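You operate a simulated robot arm through the tools that you are given. There is no shell and no other tool.

The job below is to be done with a simulated two-armed robot. You get a single attempt, and the scene is never put back.

TASK
The black and yellow wires are crossed: switch off, swap them over and shut the levers.

It is judged by the outcome, as a careful person would: the job done as asked, and still so three seconds after it is handed in. It fails if anything else is knocked over, pushed out of place, dropped, spilled or broken.

THE ROBOT
Two 7-joint arms with two-finger parallel grippers on one trunk that stands fixed in place. Base frame: the origin is at the foot of the trunk, x ahead of it, y to its left, z up; the work surface is at about z = 763. Lengths are in mm, angles in rad, forces in N, time in s.
The left shoulder is at [71, 156, 1080], the right one opposite. Each reaches about 1231 mm from its shoulder. Payload 3.91 kg a hand.
The tool frame of a hand sits at the grasp point between the pads (the TCP): z along the fingers, y along the line on which they close. The tips reach 30 mm beyond it. The gripper opens to 110 mm. The fingers are 20 mm wide and 10 mm thick; the gripper's body (48 by 112 mm) begins 55 mm behind the TCP.
Orientation is that of the tool frame in the base frame, as a unit quaternion [x, y, z, w]. With the fingers straight down and closing along the base's y, the tool's x points along the base's -x, its y along +y and its z along -z.

THE INTERFACE
- The arms move only by the tool move_arm. It takes "left_series", "right_series" or both (then of equal length, played together; a hand with none holds still); each is a list of rows, each a list of 7 numbers: the shift along the tool's x, y, z in mm, then the turn, a rotation vector about the tool's x, y, z in rad, then the closure, from 0 (fully open) to 1 (shut). In form: [[tx, ty, tz, wx, wy, wz, fingers], ...]. A call has 1 to 20 rows; each row shifts and turns the commanded pose from where the row before left it, along the tool's axes as they then stand. Each row takes 0.2 s and may step no farther than 50 mm and 0.15 rad from the row before; otherwise, or with a gripper value out of range, the whole call is refused. Where a pose cannot be reached the arm comes as near as it can. A force on the tool above 40 N (or 10 N above the force at the start of the call, whichever is more), or a blocked arm, ends the call early, and 0.2 s more pass. Each finger travels about 108 mm/s and halts on what it meets, pressing with about 35 N; the grip force reading is that of the motor and also rises with nothing between the fingers. The clock runs only during rows and for 0.2 s after the last one: add rows that do not move to give the fingers time. It gives the time, the measured TCP pose, the force on the tool (base axes), the opening and the grip force at its end, in the units of the frame above (readings bear some noise), with the torque about the TCP (base axes, N m) and any sound that the robot's microphone picked up.
- Cameras (640 x 400 px; columns grow to the right, rows downward): "scene" is now at [140.6, 29.7, 1336.6]; the picture's right is [0.28, -0.96, 0.00], its down [-0.39, -0.11, -0.91] and it looks along [0.88, 0.25, -0.41] (base axes); focal length 346 px, centre (320, 200). "left" rides on the left gripper at [72, -17, -104] in its tool frame; the picture's right is [0.23, 0.97, 0.00], its down [-0.76, 0.18, -0.62] and it looks along [-0.61, 0.14, 0.78] (tool axes); focal length 222 px, centre (320, 200). "right" rides on the right gripper at [72, 17, -103] in its tool frame; the picture's right is [-0.23, 0.97, 0.00], its down [-0.76, -0.18, -0.62] and it looks along [-0.61, -0.14, 0.78] (tool axes); focal length 222 px, centre (320, 200).
- get_image(camera): a new picture of that camera. No time passes.
- slide_trunk(by): slides the trunk up (or, below 0, down) by that many mm; the arms and the scene camera ride with it, the base frame stays. It gives what a move gives, with no picture.
- aim_head(pan, tilt): turns the head with the scene camera to pan (to the left, within 1.501 rad either way) and tilt (down, from -0.506 to 1.204), counted from straight ahead of the robot. It gives what a move gives.
- pixel_to_xyz(camera, pixels): for up to 12 pixels [column, row] of the newest picture of that camera ("zoom" is the newest enlarged one), the place [x, y, z] in the base frame of the surface seen there, good to about 2 mm, but the place of the scene camera against the robot may be out by one fixed shift of up to 18 mm in any direction. No time passes.
- inspect(camera, box): a new picture of the part [left, top, right, bottom] of that camera's present view, enlarged. No time passes.
- sign_off(): hands the job in; it is judged then, once.

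Unless the task says otherwise, let go and move clear before handing in.

The tools are called after "Call:" by a JSON object that holds its "op" and its "data". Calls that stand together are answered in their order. move_arm: Moves the arms, as the interface text tells. Its arguments: {"type":"object","properties":{"left_series":{"type":"array"},"right_series":{"type":"array"}},"required":[]} The other tools are called the same way: slide_trunk (by) moves the trunk up or down; aim_head (pan, tilt) turns the head that bears the scene camera; get_image (camera) takes a picture; pixel_to_xyz (camera, pixels) gives the place of the surface under pixels of a picture; inspect (camera, box) takes an enlarged picture of a part of a camera's view; sign_off () hands the job in.

At the start:

```text
time_s: 0.0
left_position: [624.1, 636.9, 1077.2]
left_ee_rot: [0.0, 1.0, -0.001, 0.0]
left_force: [-0.7, 0.3, -0.2]
left_ft_torque: [0.01, 0.02, -0.03]
left_finger_gap: 110.2
left_gripper_force: 0.1
right_position: [695.9, 93.0, 1094.2]
right_ee_rot: [0.0, 1.0, 0.0, 0.0]
right_force: [0.5, -0.3, 0.4]
right_ft_torque: [-0.02, 0.02, 0.01]
right_finger_gap: 110.0
right_gripper_force: 0.1
trunk travel left (down, up): [-525.0, 415.0]
head pan, tilt (commanded): [0.283, 0.421]
```

scene: 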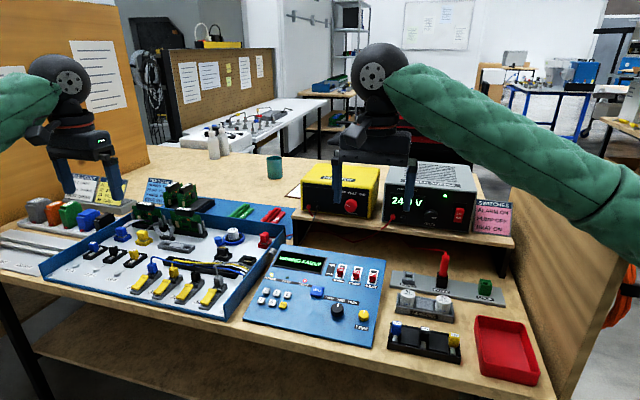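
right: 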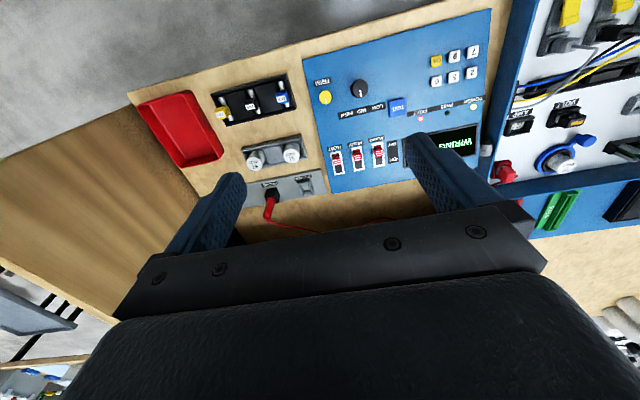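
left: 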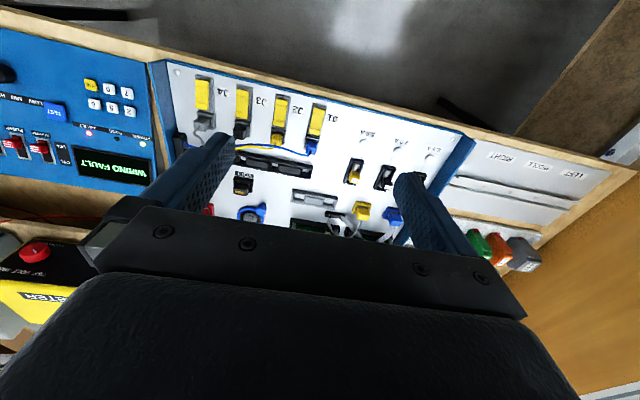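

The scene shows a blue tray with four levered terminals (around pixels 150-220, 260-310) and a control panel reading "WIRING FAULT" at about (300, 260). I'll zoom in on these areas first.

Call:
{"op": "inspect", "data": {"camera": "scene", "box": [120, 220, 280, 320]}}

Call:
{"op": "inspect", "data": {"camera": "scene", "box": [240, 240, 400, 340]}}

Call:
{"op": "inspect", "data": {"camera": "left", "box": [160, 50, 360, 175]}}

Call:
{"op": "inspect", "data": {"camera": "scene", "box": [20, 170, 300, 345]}}

```text
4.00 times, centred on (200, 270) of scene
```

zoom: 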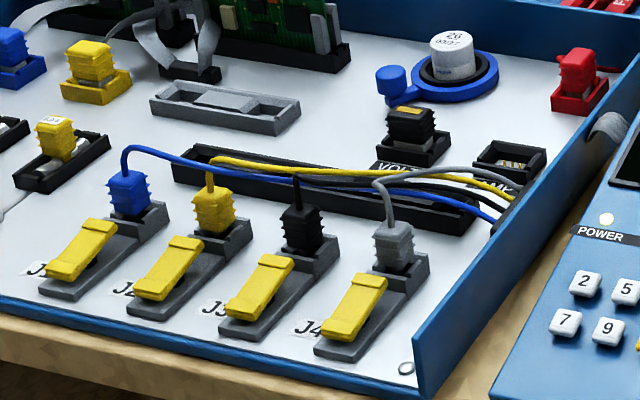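

```text
4.00 times, centred on (320, 290) of scene
```

zoom: 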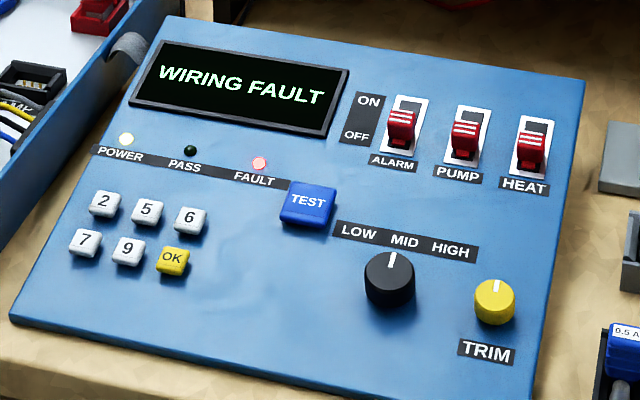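

```text
3.20 times, centred on (260, 112) of left
```

zoom: 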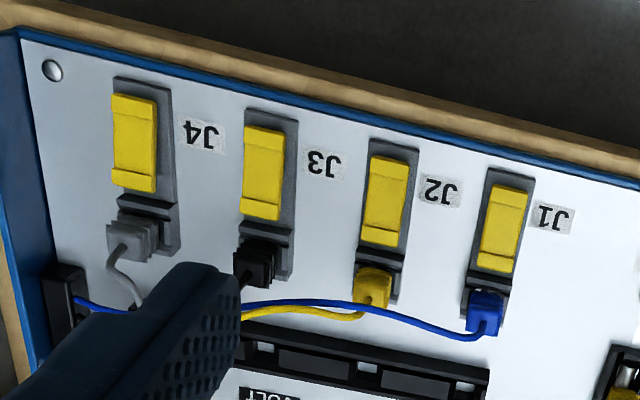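

```text
2.29 times, centred on (160, 258) of scene
```

zoom: 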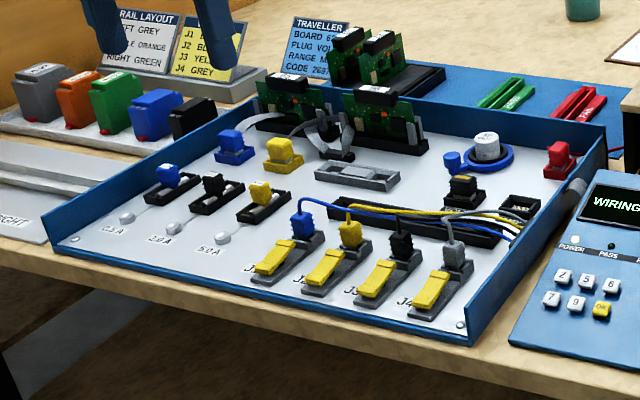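

The terminals are J1 blue, J2 yellow, J3 black and J4 grey, with yellow levers. I need to read the cards, and to find which switch powers the unit: the two supplies are at (340,190) and (430,200).

Call:
{"op": "inspect", "data": {"camera": "scene", "box": [290, 150, 530, 300]}}

Call:
{"op": "inspect", "data": {"camera": "scene", "box": [50, 165, 210, 265]}}

Call:
{"op": "inspect", "data": {"camera": "scene", "box": [370, 230, 560, 390]}}

Call:
{"op": "inspect", "data": {"camera": "scene", "box": [460, 160, 540, 240]}}

```text
2.67 times, centred on (410, 225) of scene
```

zoom: 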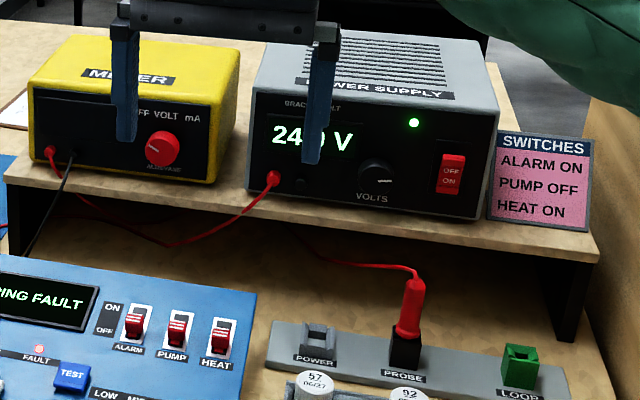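

```text
4.00 times, centred on (130, 215) of scene
```

zoom: 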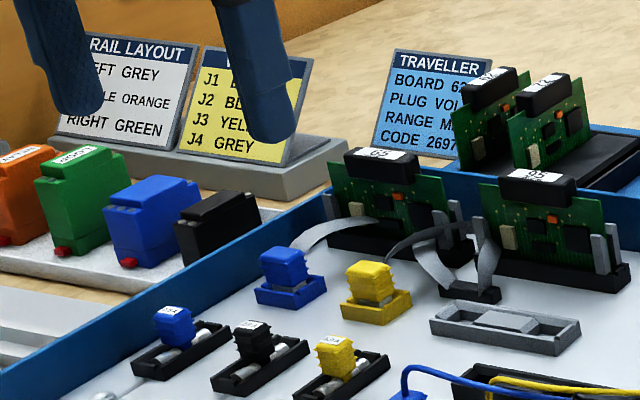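

```text
2.50 times, centred on (465, 310) of scene
```

zoom: 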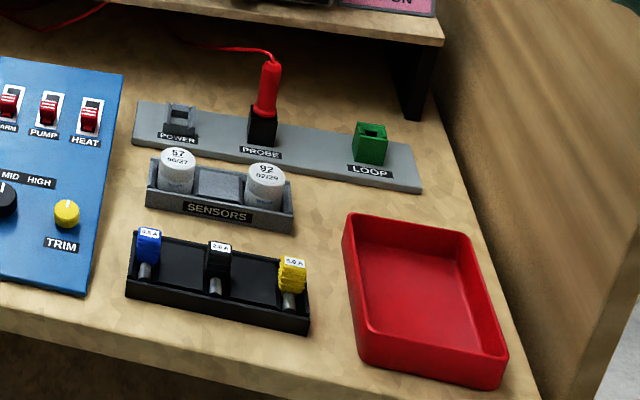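

```text
5.00 times, centred on (500, 200) of scene
```

zoom: 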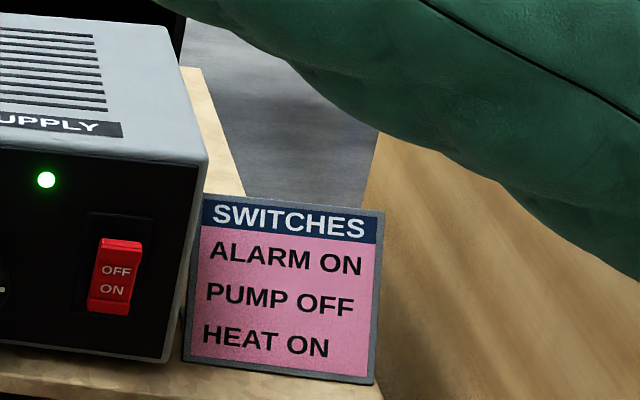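

The card lists J2 as BLACK and J3 as YELLOW, so J2 and J3 really are crossed. The grey POWER SUPPLY has a red rocker at (460,213), labelled OFF at the top and ON at the bottom, and its green LED is lit. Next I'll measure the key points with both cameras.

Call:
{"op": "get_image", "data": {"camera": "left"}}

Call:
{"op": "get_image", "data": {"camera": "scene"}}

Call:
{"op": "pixel_to_xyz", "data": {"camera": "left", "pixels": [[202, 95], [201, 124], [242, 104], [241, 133], [280, 113], [276, 140], [317, 121], [311, 149], [196, 72], [243, 84], [281, 94], [318, 103]]}}

Call:
{"op": "pixel_to_xyz", "data": {"camera": "scene", "pixels": [[152, 268], [173, 271], [195, 277], [218, 281], [460, 205], [461, 215], [443, 191], [208, 297], [184, 292], [162, 285], [140, 280], [452, 213]]}}

```text
taken
```

left: 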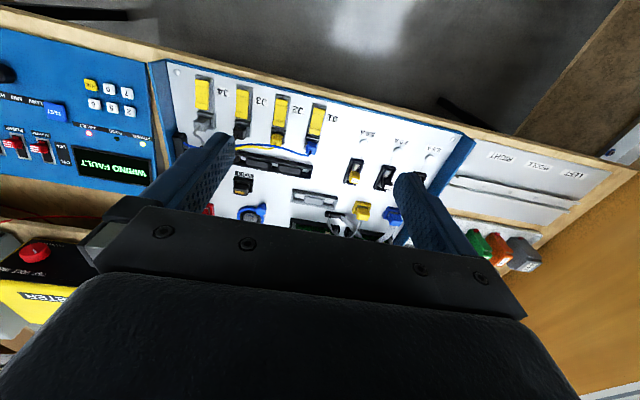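

```text
taken
```

scene: 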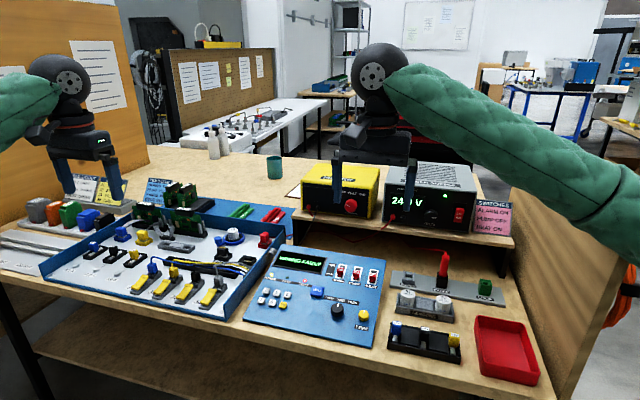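

```text
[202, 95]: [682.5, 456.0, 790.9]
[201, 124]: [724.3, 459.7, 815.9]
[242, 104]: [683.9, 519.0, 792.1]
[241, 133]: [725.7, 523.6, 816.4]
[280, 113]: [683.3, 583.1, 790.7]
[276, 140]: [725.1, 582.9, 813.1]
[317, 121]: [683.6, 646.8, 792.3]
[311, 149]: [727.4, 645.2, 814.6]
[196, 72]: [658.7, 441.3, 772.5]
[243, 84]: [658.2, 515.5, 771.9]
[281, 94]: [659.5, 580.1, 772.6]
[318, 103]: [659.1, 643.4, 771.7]
```

```text
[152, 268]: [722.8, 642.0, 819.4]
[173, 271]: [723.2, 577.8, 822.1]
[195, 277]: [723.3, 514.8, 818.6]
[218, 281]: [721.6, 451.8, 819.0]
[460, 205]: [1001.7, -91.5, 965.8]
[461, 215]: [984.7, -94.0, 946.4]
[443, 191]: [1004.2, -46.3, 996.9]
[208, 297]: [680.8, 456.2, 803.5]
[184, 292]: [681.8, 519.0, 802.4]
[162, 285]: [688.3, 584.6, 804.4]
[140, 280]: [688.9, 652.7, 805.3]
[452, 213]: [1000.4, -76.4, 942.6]
```

The terminals lie about 63.5 mm apart (J3 at y≈520, J2 at y≈583, plugs at x≈724). Before pressing the rocker I want its shape, so I'll enlarge the area around (460,210) and probe it.

Call:
{"op": "inspect", "data": {"camera": "scene", "box": [440, 190, 480, 230]}}

Call:
{"op": "inspect", "data": {"camera": "scene", "box": [440, 190, 488, 220]}}

```text
10.00 times, centred on (460, 210) of scene
```

zoom: 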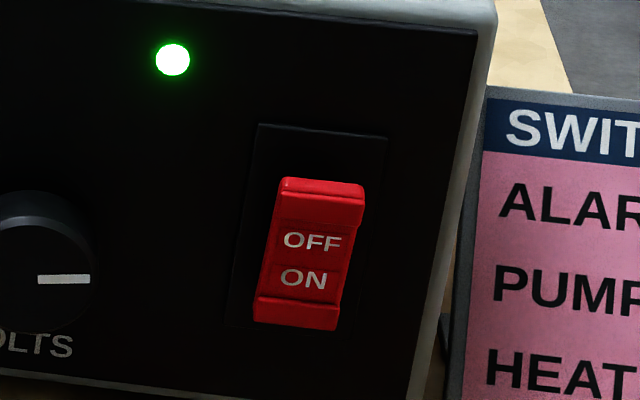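

```text
13.33 times, centred on (464, 205) of scene
```

zoom: 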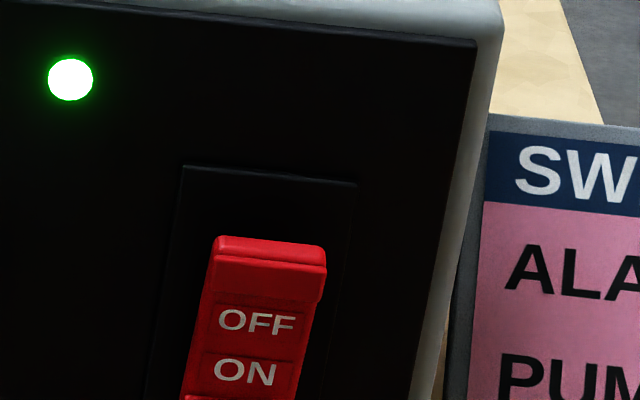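

The rocker sits in a black bezel, and it isn't clear which end stands out. I'll measure several points down its face in this zoomed view.

Call:
{"op": "inspect", "data": {"camera": "scene", "box": [440, 190, 480, 230]}}

Call:
{"op": "pixel_to_xyz", "data": {"camera": "zoom", "pixels": [[322, 188], [318, 205], [314, 222], [310, 240], [305, 262], [301, 282], [298, 300], [295, 322], [320, 150], [260, 200], [220, 220], [560, 240]]}}

Call:
{"op": "pixel_to_xyz", "data": {"camera": "zoom", "pixels": [[292, 345], [270, 300], [350, 240], [245, 320], [480, 120], [470, 380], [265, 130], [380, 140], [375, 200], [180, 60], [300, 370], [630, 120]]}}

```text
10.00 times, centred on (460, 210) of scene
```

zoom: 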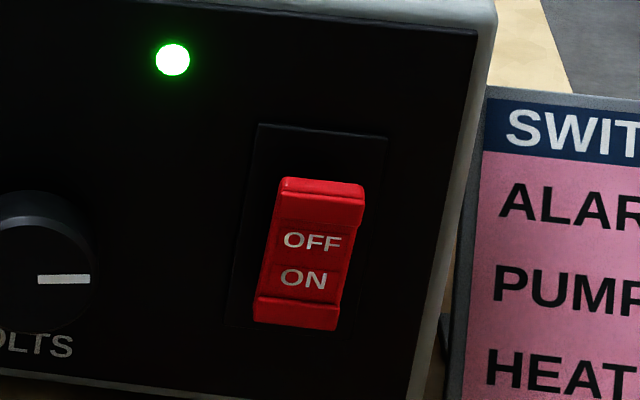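

```text
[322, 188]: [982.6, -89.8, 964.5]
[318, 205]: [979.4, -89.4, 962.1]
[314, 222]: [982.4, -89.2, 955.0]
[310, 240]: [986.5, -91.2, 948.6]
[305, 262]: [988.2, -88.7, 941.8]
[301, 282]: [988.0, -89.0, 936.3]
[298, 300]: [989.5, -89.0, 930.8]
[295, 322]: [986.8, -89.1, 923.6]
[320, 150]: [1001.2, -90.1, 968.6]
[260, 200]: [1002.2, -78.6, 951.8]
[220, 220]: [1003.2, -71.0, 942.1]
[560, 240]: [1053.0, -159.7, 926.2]
```

```text
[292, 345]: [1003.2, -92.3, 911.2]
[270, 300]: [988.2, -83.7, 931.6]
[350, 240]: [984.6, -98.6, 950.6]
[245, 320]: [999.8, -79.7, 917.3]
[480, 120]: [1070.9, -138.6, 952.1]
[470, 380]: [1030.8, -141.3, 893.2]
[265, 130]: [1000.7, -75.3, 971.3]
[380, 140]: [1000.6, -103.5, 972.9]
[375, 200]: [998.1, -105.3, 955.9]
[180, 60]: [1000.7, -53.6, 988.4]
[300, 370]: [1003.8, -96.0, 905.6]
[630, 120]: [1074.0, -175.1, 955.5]
```

The top (OFF) end stands out at x≈979 and the bottom is in at x≈988, so the switch is ON and I must press the top at z≈959. I'll check nearby obstacles: the shelf edge, the probe and the two supply fronts.

Call:
{"op": "pixel_to_xyz", "data": {"camera": "scene", "pixels": [[443, 255], [440, 275], [490, 245], [430, 237], [350, 206], [430, 216], [480, 205], [510, 235], [385, 200], [440, 165], [340, 165], [432, 297]]}}

Call:
{"op": "move_arm", "data": {"right_series": [[-31, -37, 0, 0, 0, 0, 0.5], [-31, -37, 0, 0, 0, 0, 1], [-31, -37, 0, 0, 0, 0, 1], [-31, -37, 0, 0, 0, 0, 1], [-30, -35, 0, 0, 0, 0, 1]]}}

```text
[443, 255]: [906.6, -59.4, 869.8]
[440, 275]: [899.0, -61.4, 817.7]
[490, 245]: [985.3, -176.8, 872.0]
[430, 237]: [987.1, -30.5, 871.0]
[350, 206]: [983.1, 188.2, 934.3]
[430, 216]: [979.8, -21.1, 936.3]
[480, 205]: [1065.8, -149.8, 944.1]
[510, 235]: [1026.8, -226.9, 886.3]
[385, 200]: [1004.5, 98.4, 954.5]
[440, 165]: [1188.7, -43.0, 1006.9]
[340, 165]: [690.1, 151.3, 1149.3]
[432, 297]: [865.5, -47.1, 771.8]
```

```text
time_s: 1.2
left_position: [624.4, 637.3, 1076.8]
left_ee_rot: [0.0, 1.0, 0.0, 0.0]
left_force: [-0.8, -0.5, -0.5]
left_ft_torque: [0.01, 0.0, -0.01]
left_finger_gap: 110.0
left_gripper_force: 0.1
right_position: [851.5, -86.0, 1094.4]
right_ee_rot: [0.001, 1.0, -0.001, 0.0]
right_force: [-0.2, -0.2, -1.4]
right_ft_torque: [0.01, 0.02, 0.02]
right_finger_gap: 0.2
right_gripper_force: 35.0
trunk travel left (down, up): [-525.0, 415.0]
head pan, tilt (commanded): [0.283, 0.421]
```

The right hand is at [851.5,-86,1094], shut, with nothing nearby; the probe top (z≈870) is well below the planned height. I'll now turn the fingers to point forward.

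Call:
{"op": "move_arm", "data": {"right_series": [[0, 0, 0, 0, -0.1428, 0, 1], [0, 0, 0, 0, -0.1428, 0, 1], [0, 0, 0, 0, -0.1428, 0, 1], [0, 0, 0, 0, -0.1428, 0, 1], [0, 0, 0, 0, -0.1428, 0, 1], [0, 0, 0, 0, -0.1428, 0, 1], [0, 0, 0, 0, -0.1428, 0, 1], [0, 0, 0, 0, -0.1428, 0, 1], [0, 0, 0, 0, -0.1428, 0, 1], [0, 0, 0, 0, -0.1428, 0, 1], [0, 0, 0, 0, -0.1428, 0, 1], [0, 0, 0, 0, 0, 0, 1]]}}

Call:
{"op": "get_image", "data": {"camera": "right"}}

Call:
{"op": "get_image", "data": {"camera": "scene"}}

```text
time_s: 3.8
left_position: [623.4, 637.4, 1076.9]
left_ee_rot: [0.0, 1.0, 0.0, -0.001]
left_force: [-1.2, -0.6, -0.5]
left_ft_torque: [0.03, -0.05, 0.0]
left_finger_gap: 110.0
left_gripper_force: 0.0
right_position: [849.1, -90.6, 1095.1]
right_ee_rot: [0.0, 0.707, 0.0, 0.707]
right_force: [-0.9, 0.3, 1.0]
right_ft_torque: [-0.06, 0.01, -0.03]
right_finger_gap: 0.0
right_gripper_force: 35.1
trunk travel left (down, up): [-525.0, 415.0]
head pan, tilt (commanded): [0.283, 0.421]
```

```text
taken
```

right: 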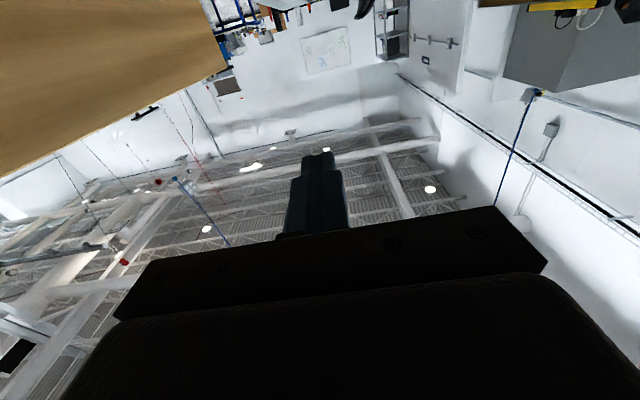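

```text
taken
```

scene: 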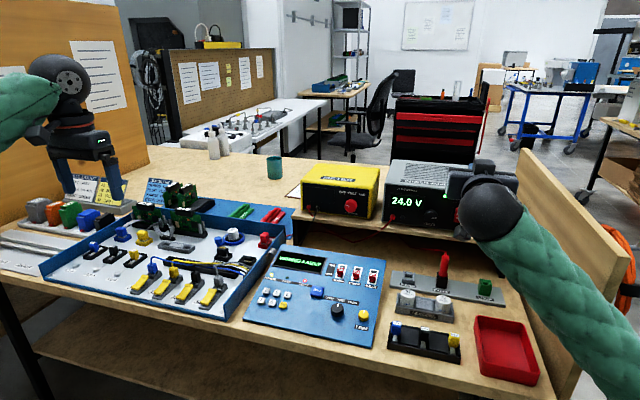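

With the fingers level the camera only sees the ceiling, with the fingertip at (318,155). At 45° of pitch it should look straight at the supply, so I'll turn back half way and measure the rocker from there.

Call:
{"op": "move_arm", "data": {"right_series": [[0, 0, 0, 0, 0.131, 0, 1], [0, 0, 0, 0, 0.131, 0, 1], [0, 0, 0, 0, 0.131, 0, 1], [0, 0, 0, 0, 0.131, 0, 1], [0, 0, 0, 0, 0.131, 0, 1], [0, 0, 0, 0, 0.131, 0, 1], [0, 0, 0, 0, 0, 0, 1]]}}

Call:
{"op": "get_image", "data": {"camera": "right"}}

```text
time_s: 5.4
left_position: [621.7, 637.2, 1078.3]
left_ee_rot: [0.0, 1.0, 0.001, 0.001]
left_force: [-0.6, -0.2, 0.8]
left_ft_torque: [0.01, -0.03, 0.01]
left_finger_gap: 110.1
left_gripper_force: 0.1
right_position: [846.2, -87.9, 1096.9]
right_ee_rot: [0.0, 0.924, 0.0, 0.383]
right_force: [0.1, 0.3, -0.3]
right_ft_torque: [-0.02, 0.01, -0.01]
right_finger_gap: 0.1
right_gripper_force: 34.3
trunk travel left (down, up): [-525.0, 415.0]
head pan, tilt (commanded): [0.283, 0.421]
```

```text
taken
```

right: 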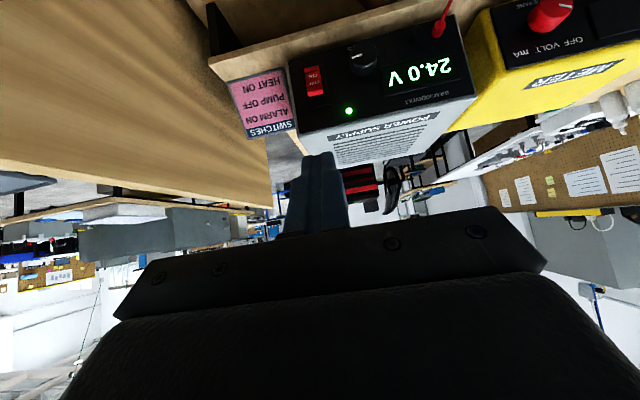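

The right camera now sees the rocker, upside down, at about (315,80), with its LED at (349,111). I'll zoom in and measure it with this more accurate camera.

Call:
{"op": "inspect", "data": {"camera": "right", "box": [283, 50, 363, 100]}}

Call:
{"op": "pixel_to_xyz", "data": {"camera": "right", "pixels": [[316, 70], [316, 76], [316, 82], [316, 88], [316, 93], [317, 97], [330, 90], [349, 111], [300, 110], [265, 105], [245, 95], [318, 160]]}}

```text
8.00 times, centred on (323, 75) of right
```

zoom: 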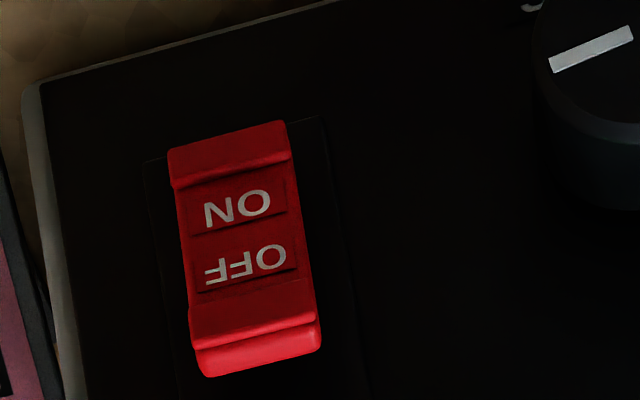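

```text
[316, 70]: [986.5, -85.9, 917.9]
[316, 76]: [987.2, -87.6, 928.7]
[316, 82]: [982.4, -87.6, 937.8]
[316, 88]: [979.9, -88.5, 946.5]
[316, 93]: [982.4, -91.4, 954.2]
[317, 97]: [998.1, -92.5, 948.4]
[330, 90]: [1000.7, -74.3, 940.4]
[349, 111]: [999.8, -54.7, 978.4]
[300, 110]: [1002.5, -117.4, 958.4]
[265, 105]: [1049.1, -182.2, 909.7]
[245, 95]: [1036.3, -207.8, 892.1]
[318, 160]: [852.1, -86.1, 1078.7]
```

The right camera puts the LED at z=978.4 against 988.4 from the scene camera, so the scene camera reads about 10 mm high. The rocker's protruding OFF end is at [979.5,-88,~950]; I'll bring the shut fingertips just in front of it.

Call:
{"op": "move_arm", "data": {"right_series": [[9.4, 0, 37.3, 0, 0, 0, 1], [9.4, 0, 37.3, 0, 0, 0, 1], [9.4, 0, 37.3, 0, 0, 0, 1], [9.4, 0, 37.3, 0, 0, 0, 1], [0, 0, 0, 0, 0, 0, 1]]}}

Call:
{"op": "get_image", "data": {"camera": "right"}}

Call:
{"op": "inspect", "data": {"camera": "scene", "box": [400, 160, 528, 240]}}

```text
time_s: 6.6
left_position: [624.0, 636.6, 1076.2]
left_ee_rot: [0.0, 1.0, 0.0, 0.001]
left_force: [-0.3, 0.8, -0.4]
left_ft_torque: [-0.04, 0.0, -0.01]
left_finger_gap: 110.2
left_gripper_force: 0.0
right_position: [929.9, -90.0, 961.6]
right_ee_rot: [0.0, 0.924, 0.0, 0.382]
right_force: [0.3, -0.7, -0.1]
right_ft_torque: [-0.01, -0.02, 0.01]
right_finger_gap: 0.0
right_gripper_force: 35.4
trunk travel left (down, up): [-525.0, 415.0]
head pan, tilt (commanded): [0.283, 0.421]
```

```text
taken
```

right: 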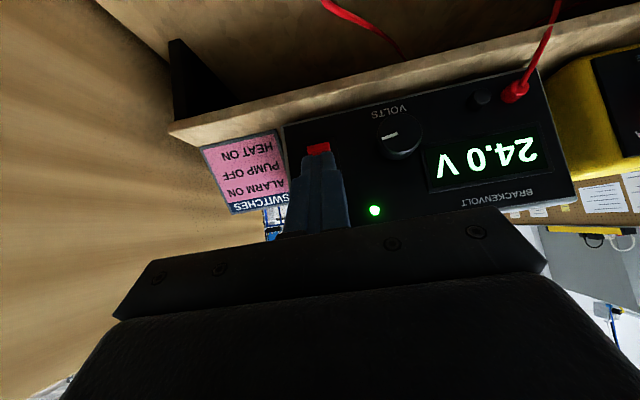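

```text
5.00 times, centred on (464, 200) of scene
```

zoom: 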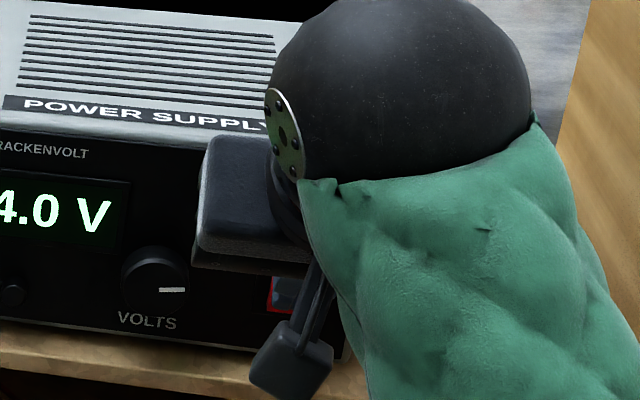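

The fingertips cover the upper half of the rocker in the right view (red still visible at (318,148)), and the LED at (375,211) is green. I'll press forward in small steps.

Call:
{"op": "move_arm", "data": {"right_series": [[-3.54, 0, 3.54, 0, 0, 0, 1], [-3.54, 0, 3.54, 0, 0, 0, 1], [-3.54, 0, 3.54, 0, 0, 0, 1], [-3.54, 0, 3.54, 0, 0, 0, 1], [-2.8, 0, 2.8, 0, 0, 0, 1], [-2.8, 0, 2.8, 0, 0, 0, 1], [-2.8, 0, 2.8, 0, 0, 0, 1], [-2, 0, 2, 0, 0, 0, 1]]}}

Call:
{"op": "get_image", "data": {"camera": "right"}}

```text
time_s: 8.4
left_position: [622.9, 638.2, 1077.8]
left_ee_rot: [0.001, 1.0, 0.001, 0.0]
left_force: [-0.4, -0.4, 1.2]
left_ft_torque: [0.0, 0.01, 0.0]
left_finger_gap: 110.2
left_gripper_force: 0.1
right_position: [958.6, -89.2, 963.1]
right_ee_rot: [0.0, 0.925, -0.002, 0.381]
right_force: [-26.0, -3.4, 2.1]
right_ft_torque: [-0.36, 0.28, -0.01]
right_finger_gap: 0.0
right_gripper_force: 34.9
trunk travel left (down, up): [-525.0, 415.0]
head pan, tilt (commanded): [0.283, 0.421]
stopped in row 8 (right hand): the force on the tool passed its limit at 48 N (the readings are from after the stop); the commanded pose is now the measured one
```

```text
taken
```

right: 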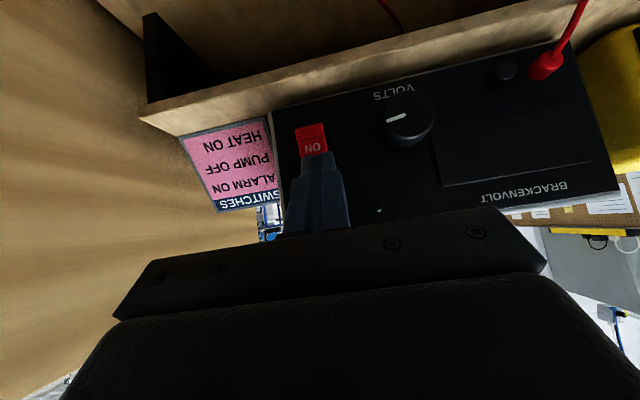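

The display and the LED at (379,210) are dark now and the rocker's ON end stands out, so the supply is off. I'll back the hand away, lift it and turn the fingers downward again.

Call:
{"op": "move_arm", "data": {"right_series": [[14, 0, -14, 0, 0, 0, 1], [21, 0, -21, 0, 0, 0, 1], [0, 0, -35, 0, 0, 0, 1], [-10, 0, -45, 0, 0, 0, 1], [-10, 0, -45, 0, 0, 0, 1], [0, 0, -30, 0, 0.131, 0, 1], [0, 0, 0, 0, 0.131, 0, 1], [0, 0, 0, 0, 0.131, 0, 1], [0, 0, 0, 0, 0.131, 0, 1], [0, 0, 0, 0, 0.131, 0, 1], [0, 0, 0, 0, 0.131, 0, 1], [0, 0, 0, 0, 0, 0, 1]]}}

Call:
{"op": "get_image", "data": {"camera": "scene"}}

Call:
{"op": "inspect", "data": {"camera": "scene", "box": [300, 160, 540, 310]}}

```text
time_s: 10.7
left_position: [557.4, 678.9, 1082.4]
left_ee_rot: [-0.025, 1.0, -0.003, 0.007]
left_force: [3.5, -1.6, 2.0]
left_ft_torque: [0.17, 0.3, 0.07]
left_finger_gap: 110.0
left_gripper_force: 0.2
right_position: [782.8, -31.2, 1095.4]
right_ee_rot: [-0.03, 0.999, -0.005, 0.037]
right_force: [-2.2, -3.1, 0.5]
right_ft_torque: [0.23, -0.18, 0.05]
right_finger_gap: 0.0
right_gripper_force: 35.3
trunk travel left (down, up): [-525.0, 415.0]
head pan, tilt (commanded): [0.283, 0.421]
stopped in row 11 (left hand): the arm was blocked; the commanded pose is now the measured one
```

```text
taken
```

scene: 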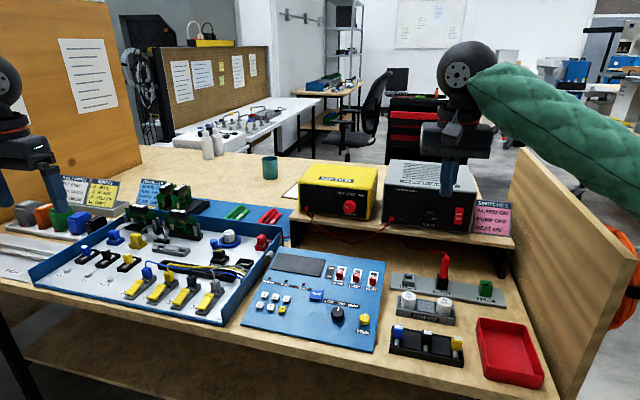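

```text
2.67 times, centred on (420, 235) of scene
```

zoom: 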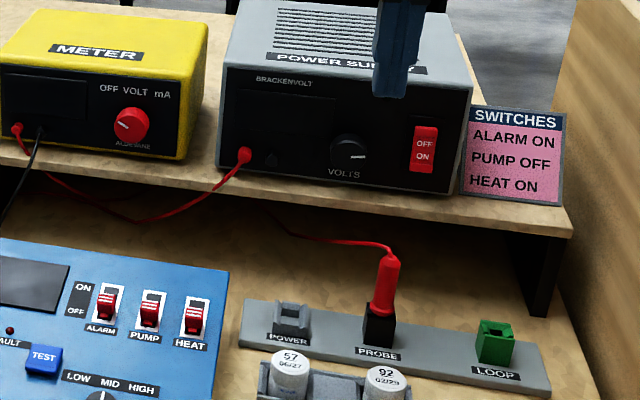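

The supply is dark and its rocker is pressed to OFF. But the left hand is now reported at [557,679] though I never commanded it, the call says it was blocked, and the scene view has shifted too, so I'll check with a still move and re-measure known points.

Call:
{"op": "move_arm", "data": {"right_series": [[0, 0, 0, 0, 0, 0, 1], [0, 0, 0, 0, 0, 0, 1]]}}

Call:
{"op": "get_image", "data": {"camera": "scene"}}

Call:
{"op": "get_image", "data": {"camera": "left"}}

Call:
{"op": "get_image", "data": {"camera": "right"}}

Call:
{"op": "pixel_to_xyz", "data": {"camera": "scene", "pixels": [[146, 271], [167, 275], [190, 280], [214, 286], [459, 213], [300, 190], [480, 290], [245, 265]]}}

```text
time_s: 11.3
left_position: [570.3, 672.7, 1081.9]
left_ee_rot: [-0.025, 1.0, -0.002, 0.004]
left_force: [-0.9, 0.1, 1.0]
left_ft_torque: [0.04, -0.12, 0.0]
left_finger_gap: 110.0
left_gripper_force: 0.0
right_position: [795.1, -39.1, 1090.4]
right_ee_rot: [-0.027, 0.999, -0.003, 0.032]
right_force: [-1.0, 0.7, 1.2]
right_ft_torque: [-0.02, -0.08, 0.01]
right_finger_gap: 0.0
right_gripper_force: 34.9
trunk travel left (down, up): [-525.0, 415.0]
head pan, tilt (commanded): [0.283, 0.421]
```

```text
taken
```

scene: 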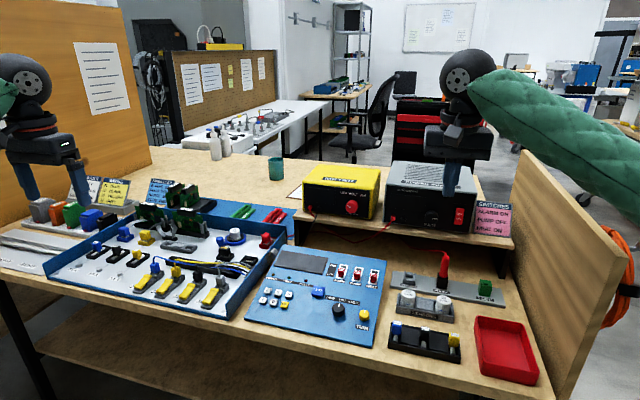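

```text
taken
```

left: 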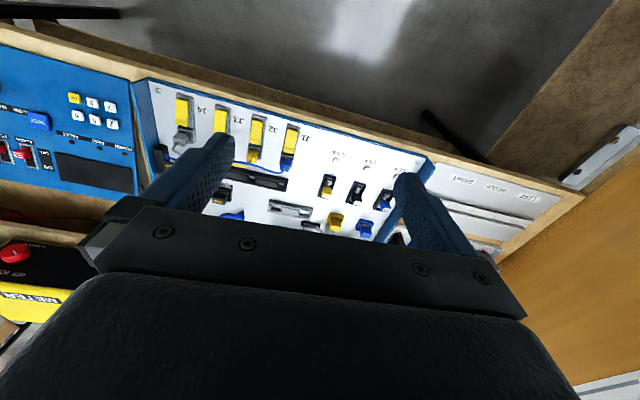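

```text
taken
```

right: 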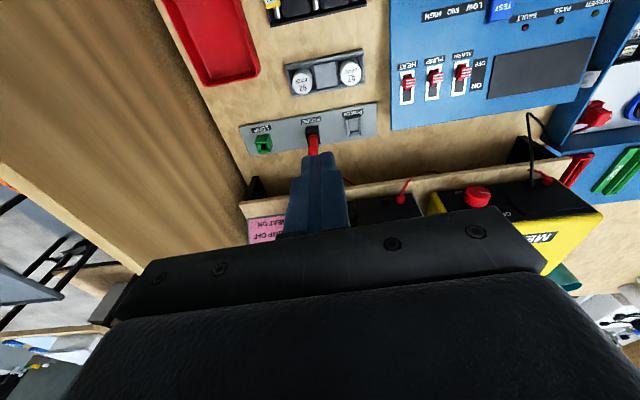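

```text
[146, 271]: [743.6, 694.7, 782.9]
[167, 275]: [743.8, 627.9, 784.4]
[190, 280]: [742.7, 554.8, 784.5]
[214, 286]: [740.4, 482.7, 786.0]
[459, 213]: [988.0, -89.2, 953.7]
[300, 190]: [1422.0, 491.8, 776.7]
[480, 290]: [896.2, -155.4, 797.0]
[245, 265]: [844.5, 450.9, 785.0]
```

The rocker still measures [988,-89,954], so the scene itself has not moved. The hands are drifting back (left x 557→570), as though the trunk were swaying, so I'll wait a second and read again.

Call:
{"op": "move_arm", "data": {"right_series": [[0, 0, 0, 0, 0, 0, 1], [0, 0, 0, 0, 0, 0, 1], [0, 0, 0, 0, 0, 0, 1], [0, 0, 0, 0, 0, 0, 1], [0, 0, 0, 0, 0, 0, 1]]}}

Call:
{"op": "get_image", "data": {"camera": "scene"}}

```text
time_s: 12.5
left_position: [577.1, 669.3, 1077.3]
left_ee_rot: [-0.022, 1.0, -0.001, 0.001]
left_force: [0.3, -0.3, 0.2]
left_ft_torque: [0.02, 0.0, -0.01]
left_finger_gap: 110.4
left_gripper_force: 0.1
right_position: [799.9, -43.3, 1085.6]
right_ee_rot: [-0.026, 0.999, -0.003, 0.029]
right_force: [0.8, -0.2, -0.3]
right_ft_torque: [-0.03, 0.0, 0.0]
right_finger_gap: 0.0
right_gripper_force: 34.8
trunk travel left (down, up): [-525.0, 415.0]
head pan, tilt (commanded): [0.283, 0.421]
```

```text
taken
```

scene: 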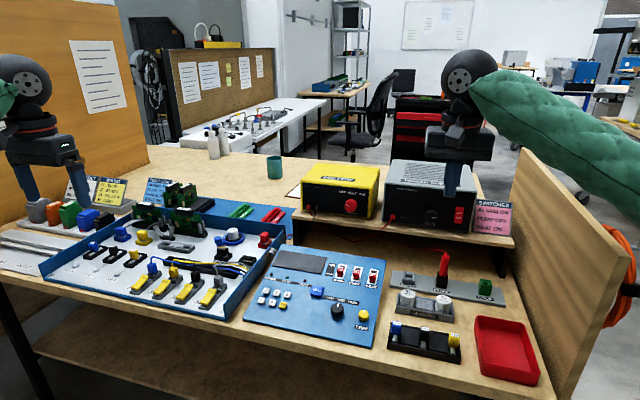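

The scene view is back to exactly how it began, with the tray corner at (40,270), so the robot was bumped or swayed and has settled; nothing on the bench looks displaced. I'll now bring the left hand in for a close look at the terminals, move the right hand to a waiting place and square both wrists up.

Call:
{"op": "move_arm", "data": {"left_series": [[-4.6, -26.8, 29.4, 0, 0, 0.009, 0], [-4.6, -26.8, 29.4, 0, 0, 0.009, 0], [-4.6, -26.8, 29.4, 0, 0, 0.009, 0], [-4.6, -26.8, 29.4, 0, 0, 0.009, 0], [-4.6, -26.8, 29.4, 0, 0, 0.009, 0], [0, 0, 0, 0, 0, 0, 0]], "right_series": [[30, 28.6, 0, 0, 0.0116, 0.0104, 1], [30, 28.6, 0, 0, 0.0116, 0.0104, 0.5], [30, 28.6, 0, 0, 0.0116, 0.0104, 0], [30, 28.6, 0, 0, 0.0116, 0.0104, 0], [30, 28.6, 0, 0, 0.0116, 0.0104, 0], [0, 0, 0, 0, 0, 0, 0]]}}

Call:
{"op": "get_image", "data": {"camera": "left"}}

Call:
{"op": "get_image", "data": {"camera": "scene"}}

```text
time_s: 13.9
left_position: [602.1, 534.5, 931.8]
left_ee_rot: [0.001, 1.0, -0.001, 0.002]
left_force: [-0.9, -1.0, 1.1]
left_ft_torque: [0.0, 0.0, 0.01]
left_finger_gap: 110.2
left_gripper_force: 0.1
right_position: [646.5, 96.6, 1081.1]
right_ee_rot: [0.0, 1.0, -0.004, 0.0]
right_force: [-0.5, -0.6, -1.1]
right_ft_torque: [0.01, -0.05, 0.0]
right_finger_gap: 109.9
right_gripper_force: 0.1
trunk travel left (down, up): [-525.0, 415.0]
head pan, tilt (commanded): [0.283, 0.421]
```

```text
taken
```

left: 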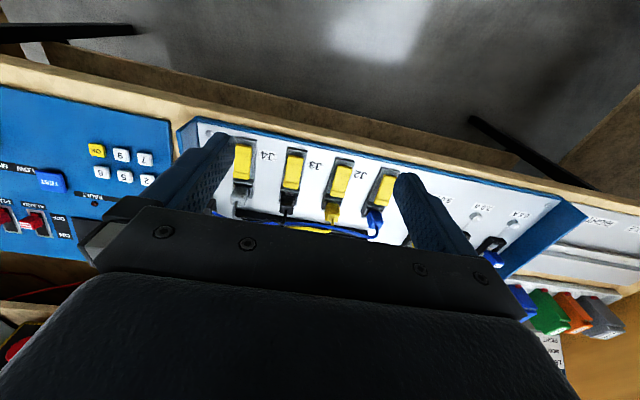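

```text
taken
```

scene: 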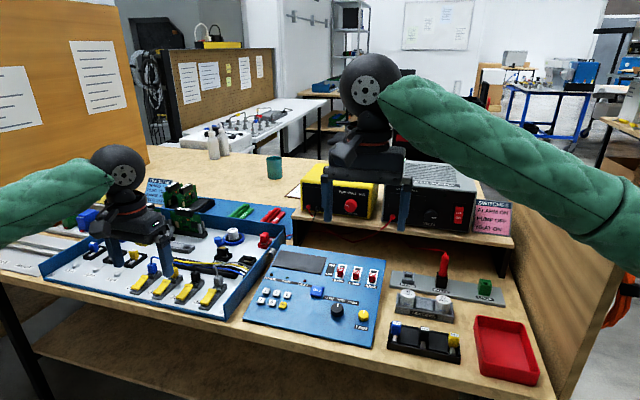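

The left camera now shows all four terminals between the fingers, with the levers at (243,160), (292,170), (341,180) and (383,190). I'll enlarge them to see how the levers work.

Call:
{"op": "inspect", "data": {"camera": "left", "box": [220, 130, 412, 250]}}

Call:
{"op": "pixel_to_xyz", "data": {"camera": "left", "pixels": [[292, 160], [292, 170], [290, 180], [289, 187], [287, 197], [287, 210], [339, 171], [339, 181], [338, 191], [335, 198], [334, 205], [332, 218]]}}

Call:
{"op": "inspect", "data": {"camera": "left", "box": [270, 140, 366, 200]}}

```text
3.33 times, centred on (316, 190) of left
```

zoom: 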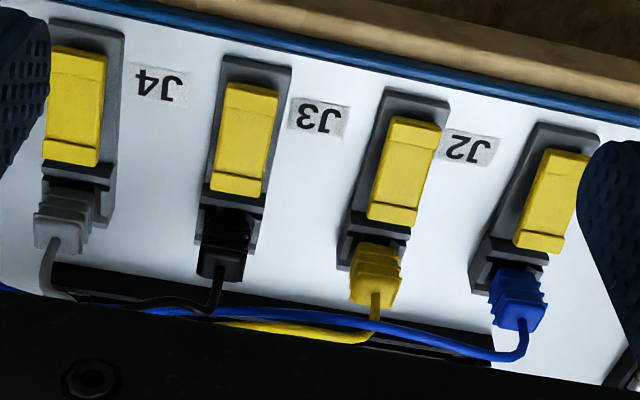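

```text
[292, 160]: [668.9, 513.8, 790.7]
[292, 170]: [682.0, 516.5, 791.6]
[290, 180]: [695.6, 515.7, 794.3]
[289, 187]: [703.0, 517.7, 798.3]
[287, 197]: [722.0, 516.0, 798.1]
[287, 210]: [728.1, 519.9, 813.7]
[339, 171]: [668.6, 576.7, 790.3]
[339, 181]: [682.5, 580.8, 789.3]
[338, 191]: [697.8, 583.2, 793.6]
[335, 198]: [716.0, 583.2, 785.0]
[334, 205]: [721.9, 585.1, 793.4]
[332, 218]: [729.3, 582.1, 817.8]
```

```text
6.67 times, centred on (318, 170) of left
```

zoom: 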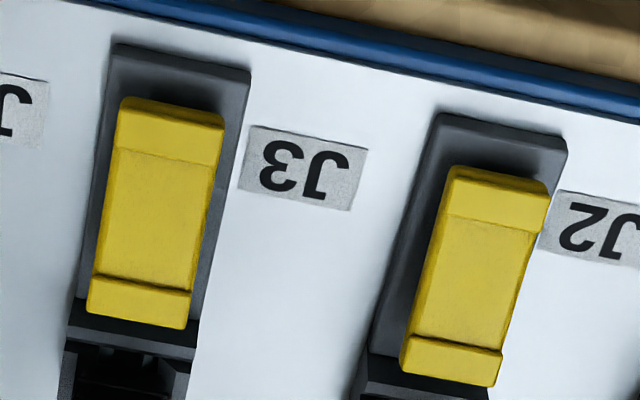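

The levers run from x≈664 to 706 with tops at z≈790-798, just ahead of the plugs at x≈726. I need a side view to see where they hinge, so I'll zoom in with the scene camera.

Call:
{"op": "inspect", "data": {"camera": "scene", "box": [140, 255, 236, 315]}}

Call:
{"op": "inspect", "data": {"camera": "scene", "box": [166, 265, 214, 310]}}

Call:
{"op": "pixel_to_xyz", "data": {"camera": "zoom", "pixels": [[320, 200], [280, 240], [240, 290], [200, 330], [330, 110], [350, 160]]}}

```text
6.67 times, centred on (188, 285) of scene
```

zoom: 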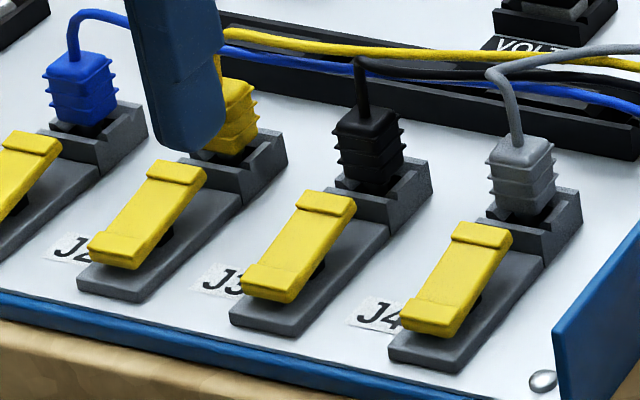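

```text
8.89 times, centred on (190, 288) of scene
```

zoom: 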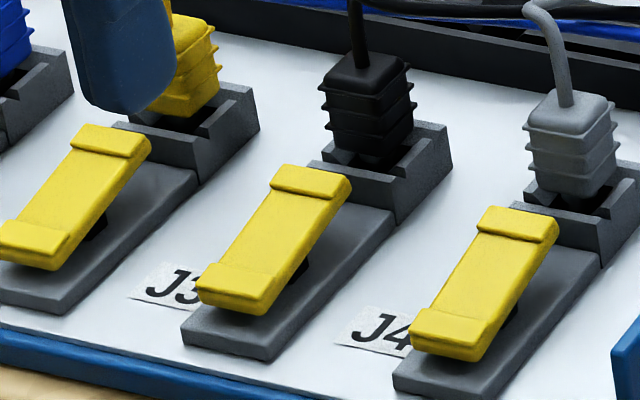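

```text
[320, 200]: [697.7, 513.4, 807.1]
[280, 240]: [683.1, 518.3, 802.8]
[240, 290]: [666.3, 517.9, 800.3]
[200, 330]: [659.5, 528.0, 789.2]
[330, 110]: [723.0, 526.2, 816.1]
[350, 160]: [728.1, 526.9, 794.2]
```

The levers look like bistable rockers on a central pivot (x≈685): front end down at z≈790, rear end up at z≈798, with the plugs just behind. Opening should mean pressing the raised rear end, so I'll shut the left fingers and hover over the J2 rear end at [697,583] to check alignment.

Call:
{"op": "move_arm", "data": {"left_series": [[-31.3, 16.2, 0, 0, 0, 0, 0.5], [-31.3, 16.2, 0, 0, 0, 0, 1], [-31.3, 16.2, 0, 0, 0, 0, 1], [0, 0, 30, 0, 0, 0, 1], [0, 0, 30, 0, 0, 0, 1], [0, 0, 15, 0, 0, 0, 1], [0, 0, 0, 0, 0, 0, 1]]}}

Call:
{"op": "get_image", "data": {"camera": "left"}}

Call:
{"op": "inspect", "data": {"camera": "scene", "box": [120, 215, 248, 320]}}

```text
time_s: 15.5
left_position: [697.3, 585.3, 858.5]
left_ee_rot: [0.0, 1.0, -0.001, 0.001]
left_force: [0.5, -0.1, 0.3]
left_ft_torque: [-0.02, 0.01, 0.0]
left_finger_gap: 0.0
left_gripper_force: 34.8
right_position: [647.8, 97.1, 1081.9]
right_ee_rot: [0.0, 1.0, -0.002, 0.0]
right_force: [-0.4, 0.2, 0.4]
right_ft_torque: [0.0, -0.03, 0.0]
right_finger_gap: 110.0
right_gripper_force: 0.0
trunk travel left (down, up): [-525.0, 415.0]
head pan, tilt (commanded): [0.283, 0.421]
```

```text
taken
```

left: 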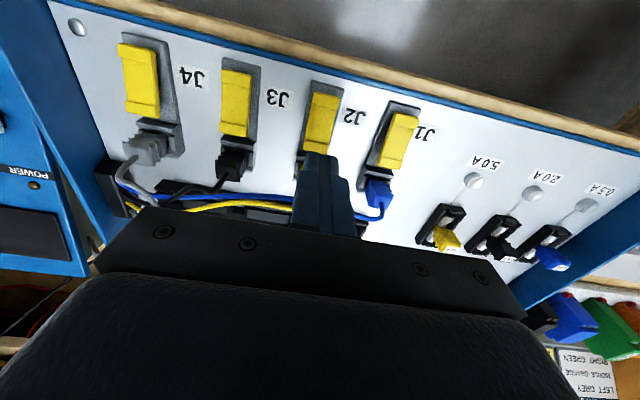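

```text
3.81 times, centred on (184, 268) of scene
```

zoom: 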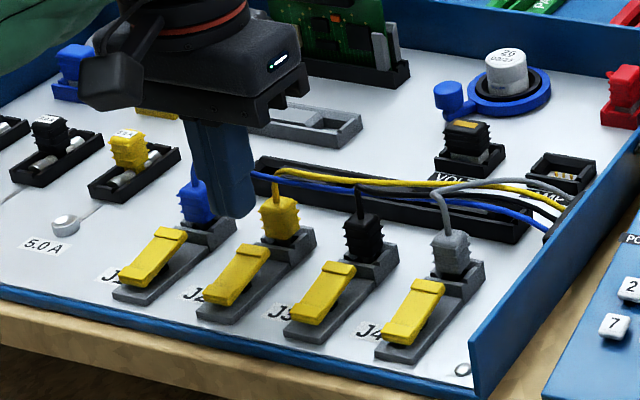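

The shut fingertips hover above J2 at about (320,165) in the left view, and J1, J3 and J4 are clear. I'll enlarge J3 to get exact lever and plug dimensions before pressing.

Call:
{"op": "inspect", "data": {"camera": "left", "box": [100, 30, 292, 150]}}

Call:
{"op": "pixel_to_xyz", "data": {"camera": "left", "pixels": [[237, 74], [236, 85], [236, 95], [235, 110], [235, 120], [234, 132], [236, 137], [233, 146], [234, 158], [232, 168], [231, 174], [248, 105]]}}

Call:
{"op": "inspect", "data": {"camera": "left", "box": [200, 50, 296, 200]}}

Call:
{"op": "pixel_to_xyz", "data": {"camera": "left", "pixels": [[223, 105], [250, 80], [222, 158], [248, 158], [218, 180], [250, 200], [200, 188], [380, 200], [380, 190], [280, 205], [112, 190], [150, 150]]}}

```text
3.33 times, centred on (196, 90) of left
```

zoom: 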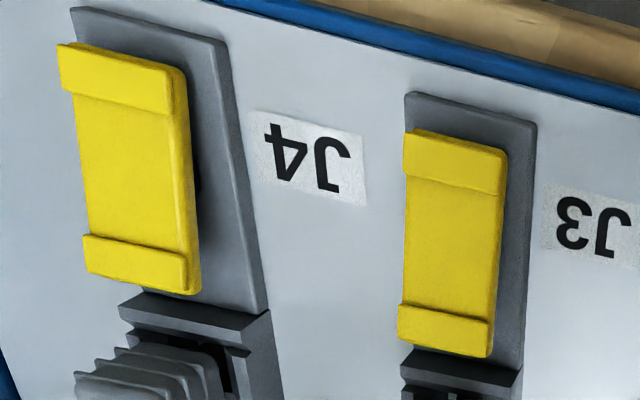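

```text
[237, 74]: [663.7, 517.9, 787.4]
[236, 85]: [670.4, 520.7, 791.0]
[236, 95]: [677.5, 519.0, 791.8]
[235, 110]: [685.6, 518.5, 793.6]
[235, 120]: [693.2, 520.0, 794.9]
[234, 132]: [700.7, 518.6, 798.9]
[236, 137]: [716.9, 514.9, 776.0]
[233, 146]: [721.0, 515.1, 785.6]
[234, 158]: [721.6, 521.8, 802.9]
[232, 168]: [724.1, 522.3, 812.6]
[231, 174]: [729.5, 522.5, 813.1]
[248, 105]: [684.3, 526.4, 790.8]
```

```text
2.67 times, centred on (248, 125) of left
```

zoom: 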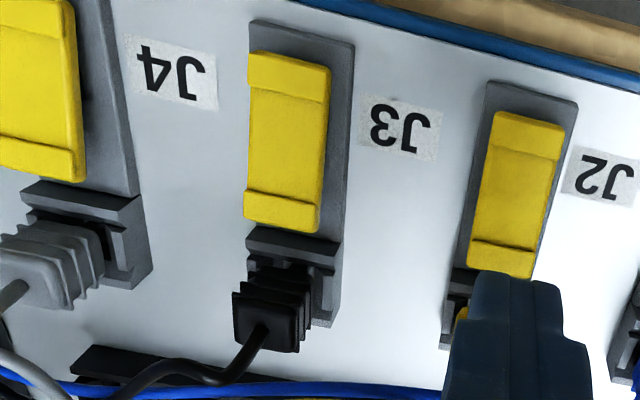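

```text
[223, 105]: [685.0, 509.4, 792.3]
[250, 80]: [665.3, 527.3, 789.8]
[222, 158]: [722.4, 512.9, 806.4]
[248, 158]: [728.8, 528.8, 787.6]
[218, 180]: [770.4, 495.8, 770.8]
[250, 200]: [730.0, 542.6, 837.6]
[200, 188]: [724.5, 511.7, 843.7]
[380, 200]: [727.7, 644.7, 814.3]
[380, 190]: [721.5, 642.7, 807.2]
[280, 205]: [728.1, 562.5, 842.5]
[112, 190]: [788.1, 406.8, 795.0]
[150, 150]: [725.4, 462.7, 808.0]
```

The J3 lever spans x 663-703 and y 509-528, rising to z≈798 at the rear, with the plug at x≈715-737 up to z≈813. The wires seem to run high (z≈840), so I'll check their path from the scene camera.

Call:
{"op": "inspect", "data": {"camera": "scene", "box": [150, 250, 262, 310]}}

Call:
{"op": "pixel_to_xyz", "data": {"camera": "zoom", "pixels": [[238, 97], [250, 55], [300, 62], [400, 73], [500, 72], [372, 112], [370, 80], [420, 84], [240, 120], [515, 110], [520, 150], [470, 130]]}}

```text
5.71 times, centred on (206, 280) of scene
```

zoom: 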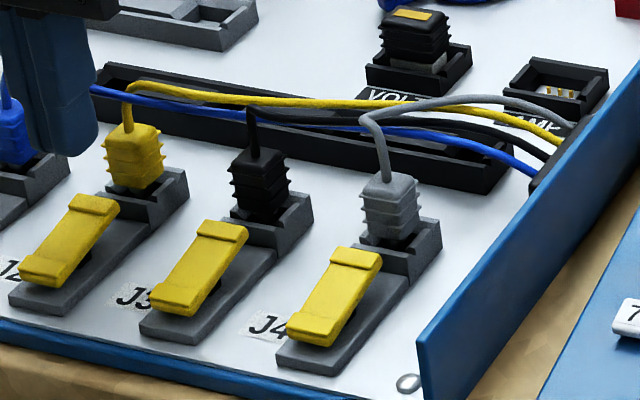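

```text
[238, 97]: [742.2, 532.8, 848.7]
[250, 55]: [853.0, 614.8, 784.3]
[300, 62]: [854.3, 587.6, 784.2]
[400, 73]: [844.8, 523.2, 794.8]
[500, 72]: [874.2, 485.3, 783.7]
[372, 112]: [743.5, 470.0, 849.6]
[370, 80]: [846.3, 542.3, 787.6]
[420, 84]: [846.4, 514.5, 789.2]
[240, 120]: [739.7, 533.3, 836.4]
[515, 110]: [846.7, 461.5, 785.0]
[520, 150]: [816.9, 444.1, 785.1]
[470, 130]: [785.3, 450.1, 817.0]
```

J2's rear lever end is right under the fingertip and the plug sits 7+ mm behind it, so I'll press straight down with fine steps near contact.

Call:
{"op": "move_arm", "data": {"left_series": [[0.5, -1.5, 9, 0, 0, 0, 1], [0, 0, 8, 0, 0, 0, 1], [0, 0, 7, 0, 0, 0, 1], [0, 0, 3, 0, 0, 0, 1], [0, 0, 3, 0, 0, 0, 1], [0, 0, 3, 0, 0, 0, 1], [0, 0, 2, 0, 0, 0, 1], [0, 0, 2, 0, 0, 0, 1], [0, 0, 2, 0, 0, 0, 1], [0, 0, 1, 0, 0, 0, 1]]}}

Call:
{"op": "inspect", "data": {"camera": "scene", "box": [130, 250, 242, 320]}}

Call:
{"op": "get_image", "data": {"camera": "left"}}

```text
time_s: 17.8
left_position: [698.4, 583.4, 821.7]
left_ee_rot: [0.0, 1.0, 0.0, 0.005]
left_force: [-0.3, -2.9, 16.5]
left_ft_torque: [-0.14, 0.14, -0.14]
left_finger_gap: 0.1
left_gripper_force: 34.7
right_position: [647.0, 98.1, 1081.3]
right_ee_rot: [0.001, 1.0, -0.002, 0.0]
right_force: [0.1, -0.6, 0.8]
right_ft_torque: [-0.03, -0.03, -0.01]
right_finger_gap: 109.8
right_gripper_force: 0.0
trunk travel left (down, up): [-525.0, 415.0]
head pan, tilt (commanded): [0.283, 0.421]
stopped in row 10 (left hand): the force on the tool passed its limit at 42 N (the readings are from after the stop); the commanded pose is now the measured one
```

```text
5.71 times, centred on (186, 285) of scene
```

zoom: 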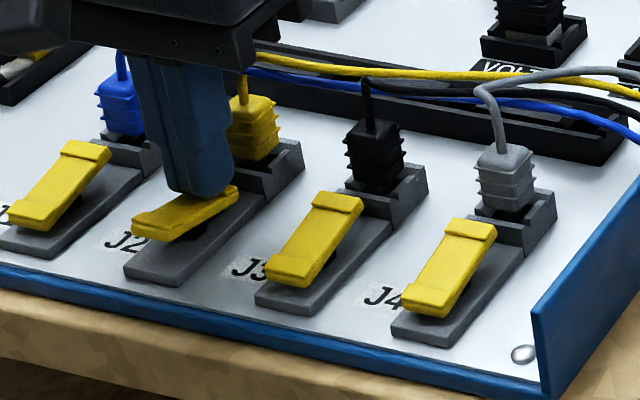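

```text
taken
```

left: 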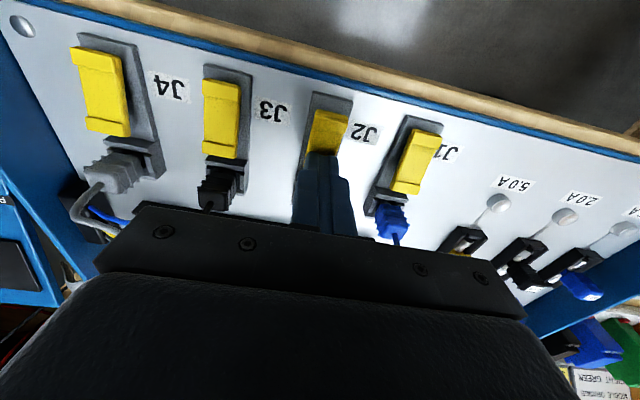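

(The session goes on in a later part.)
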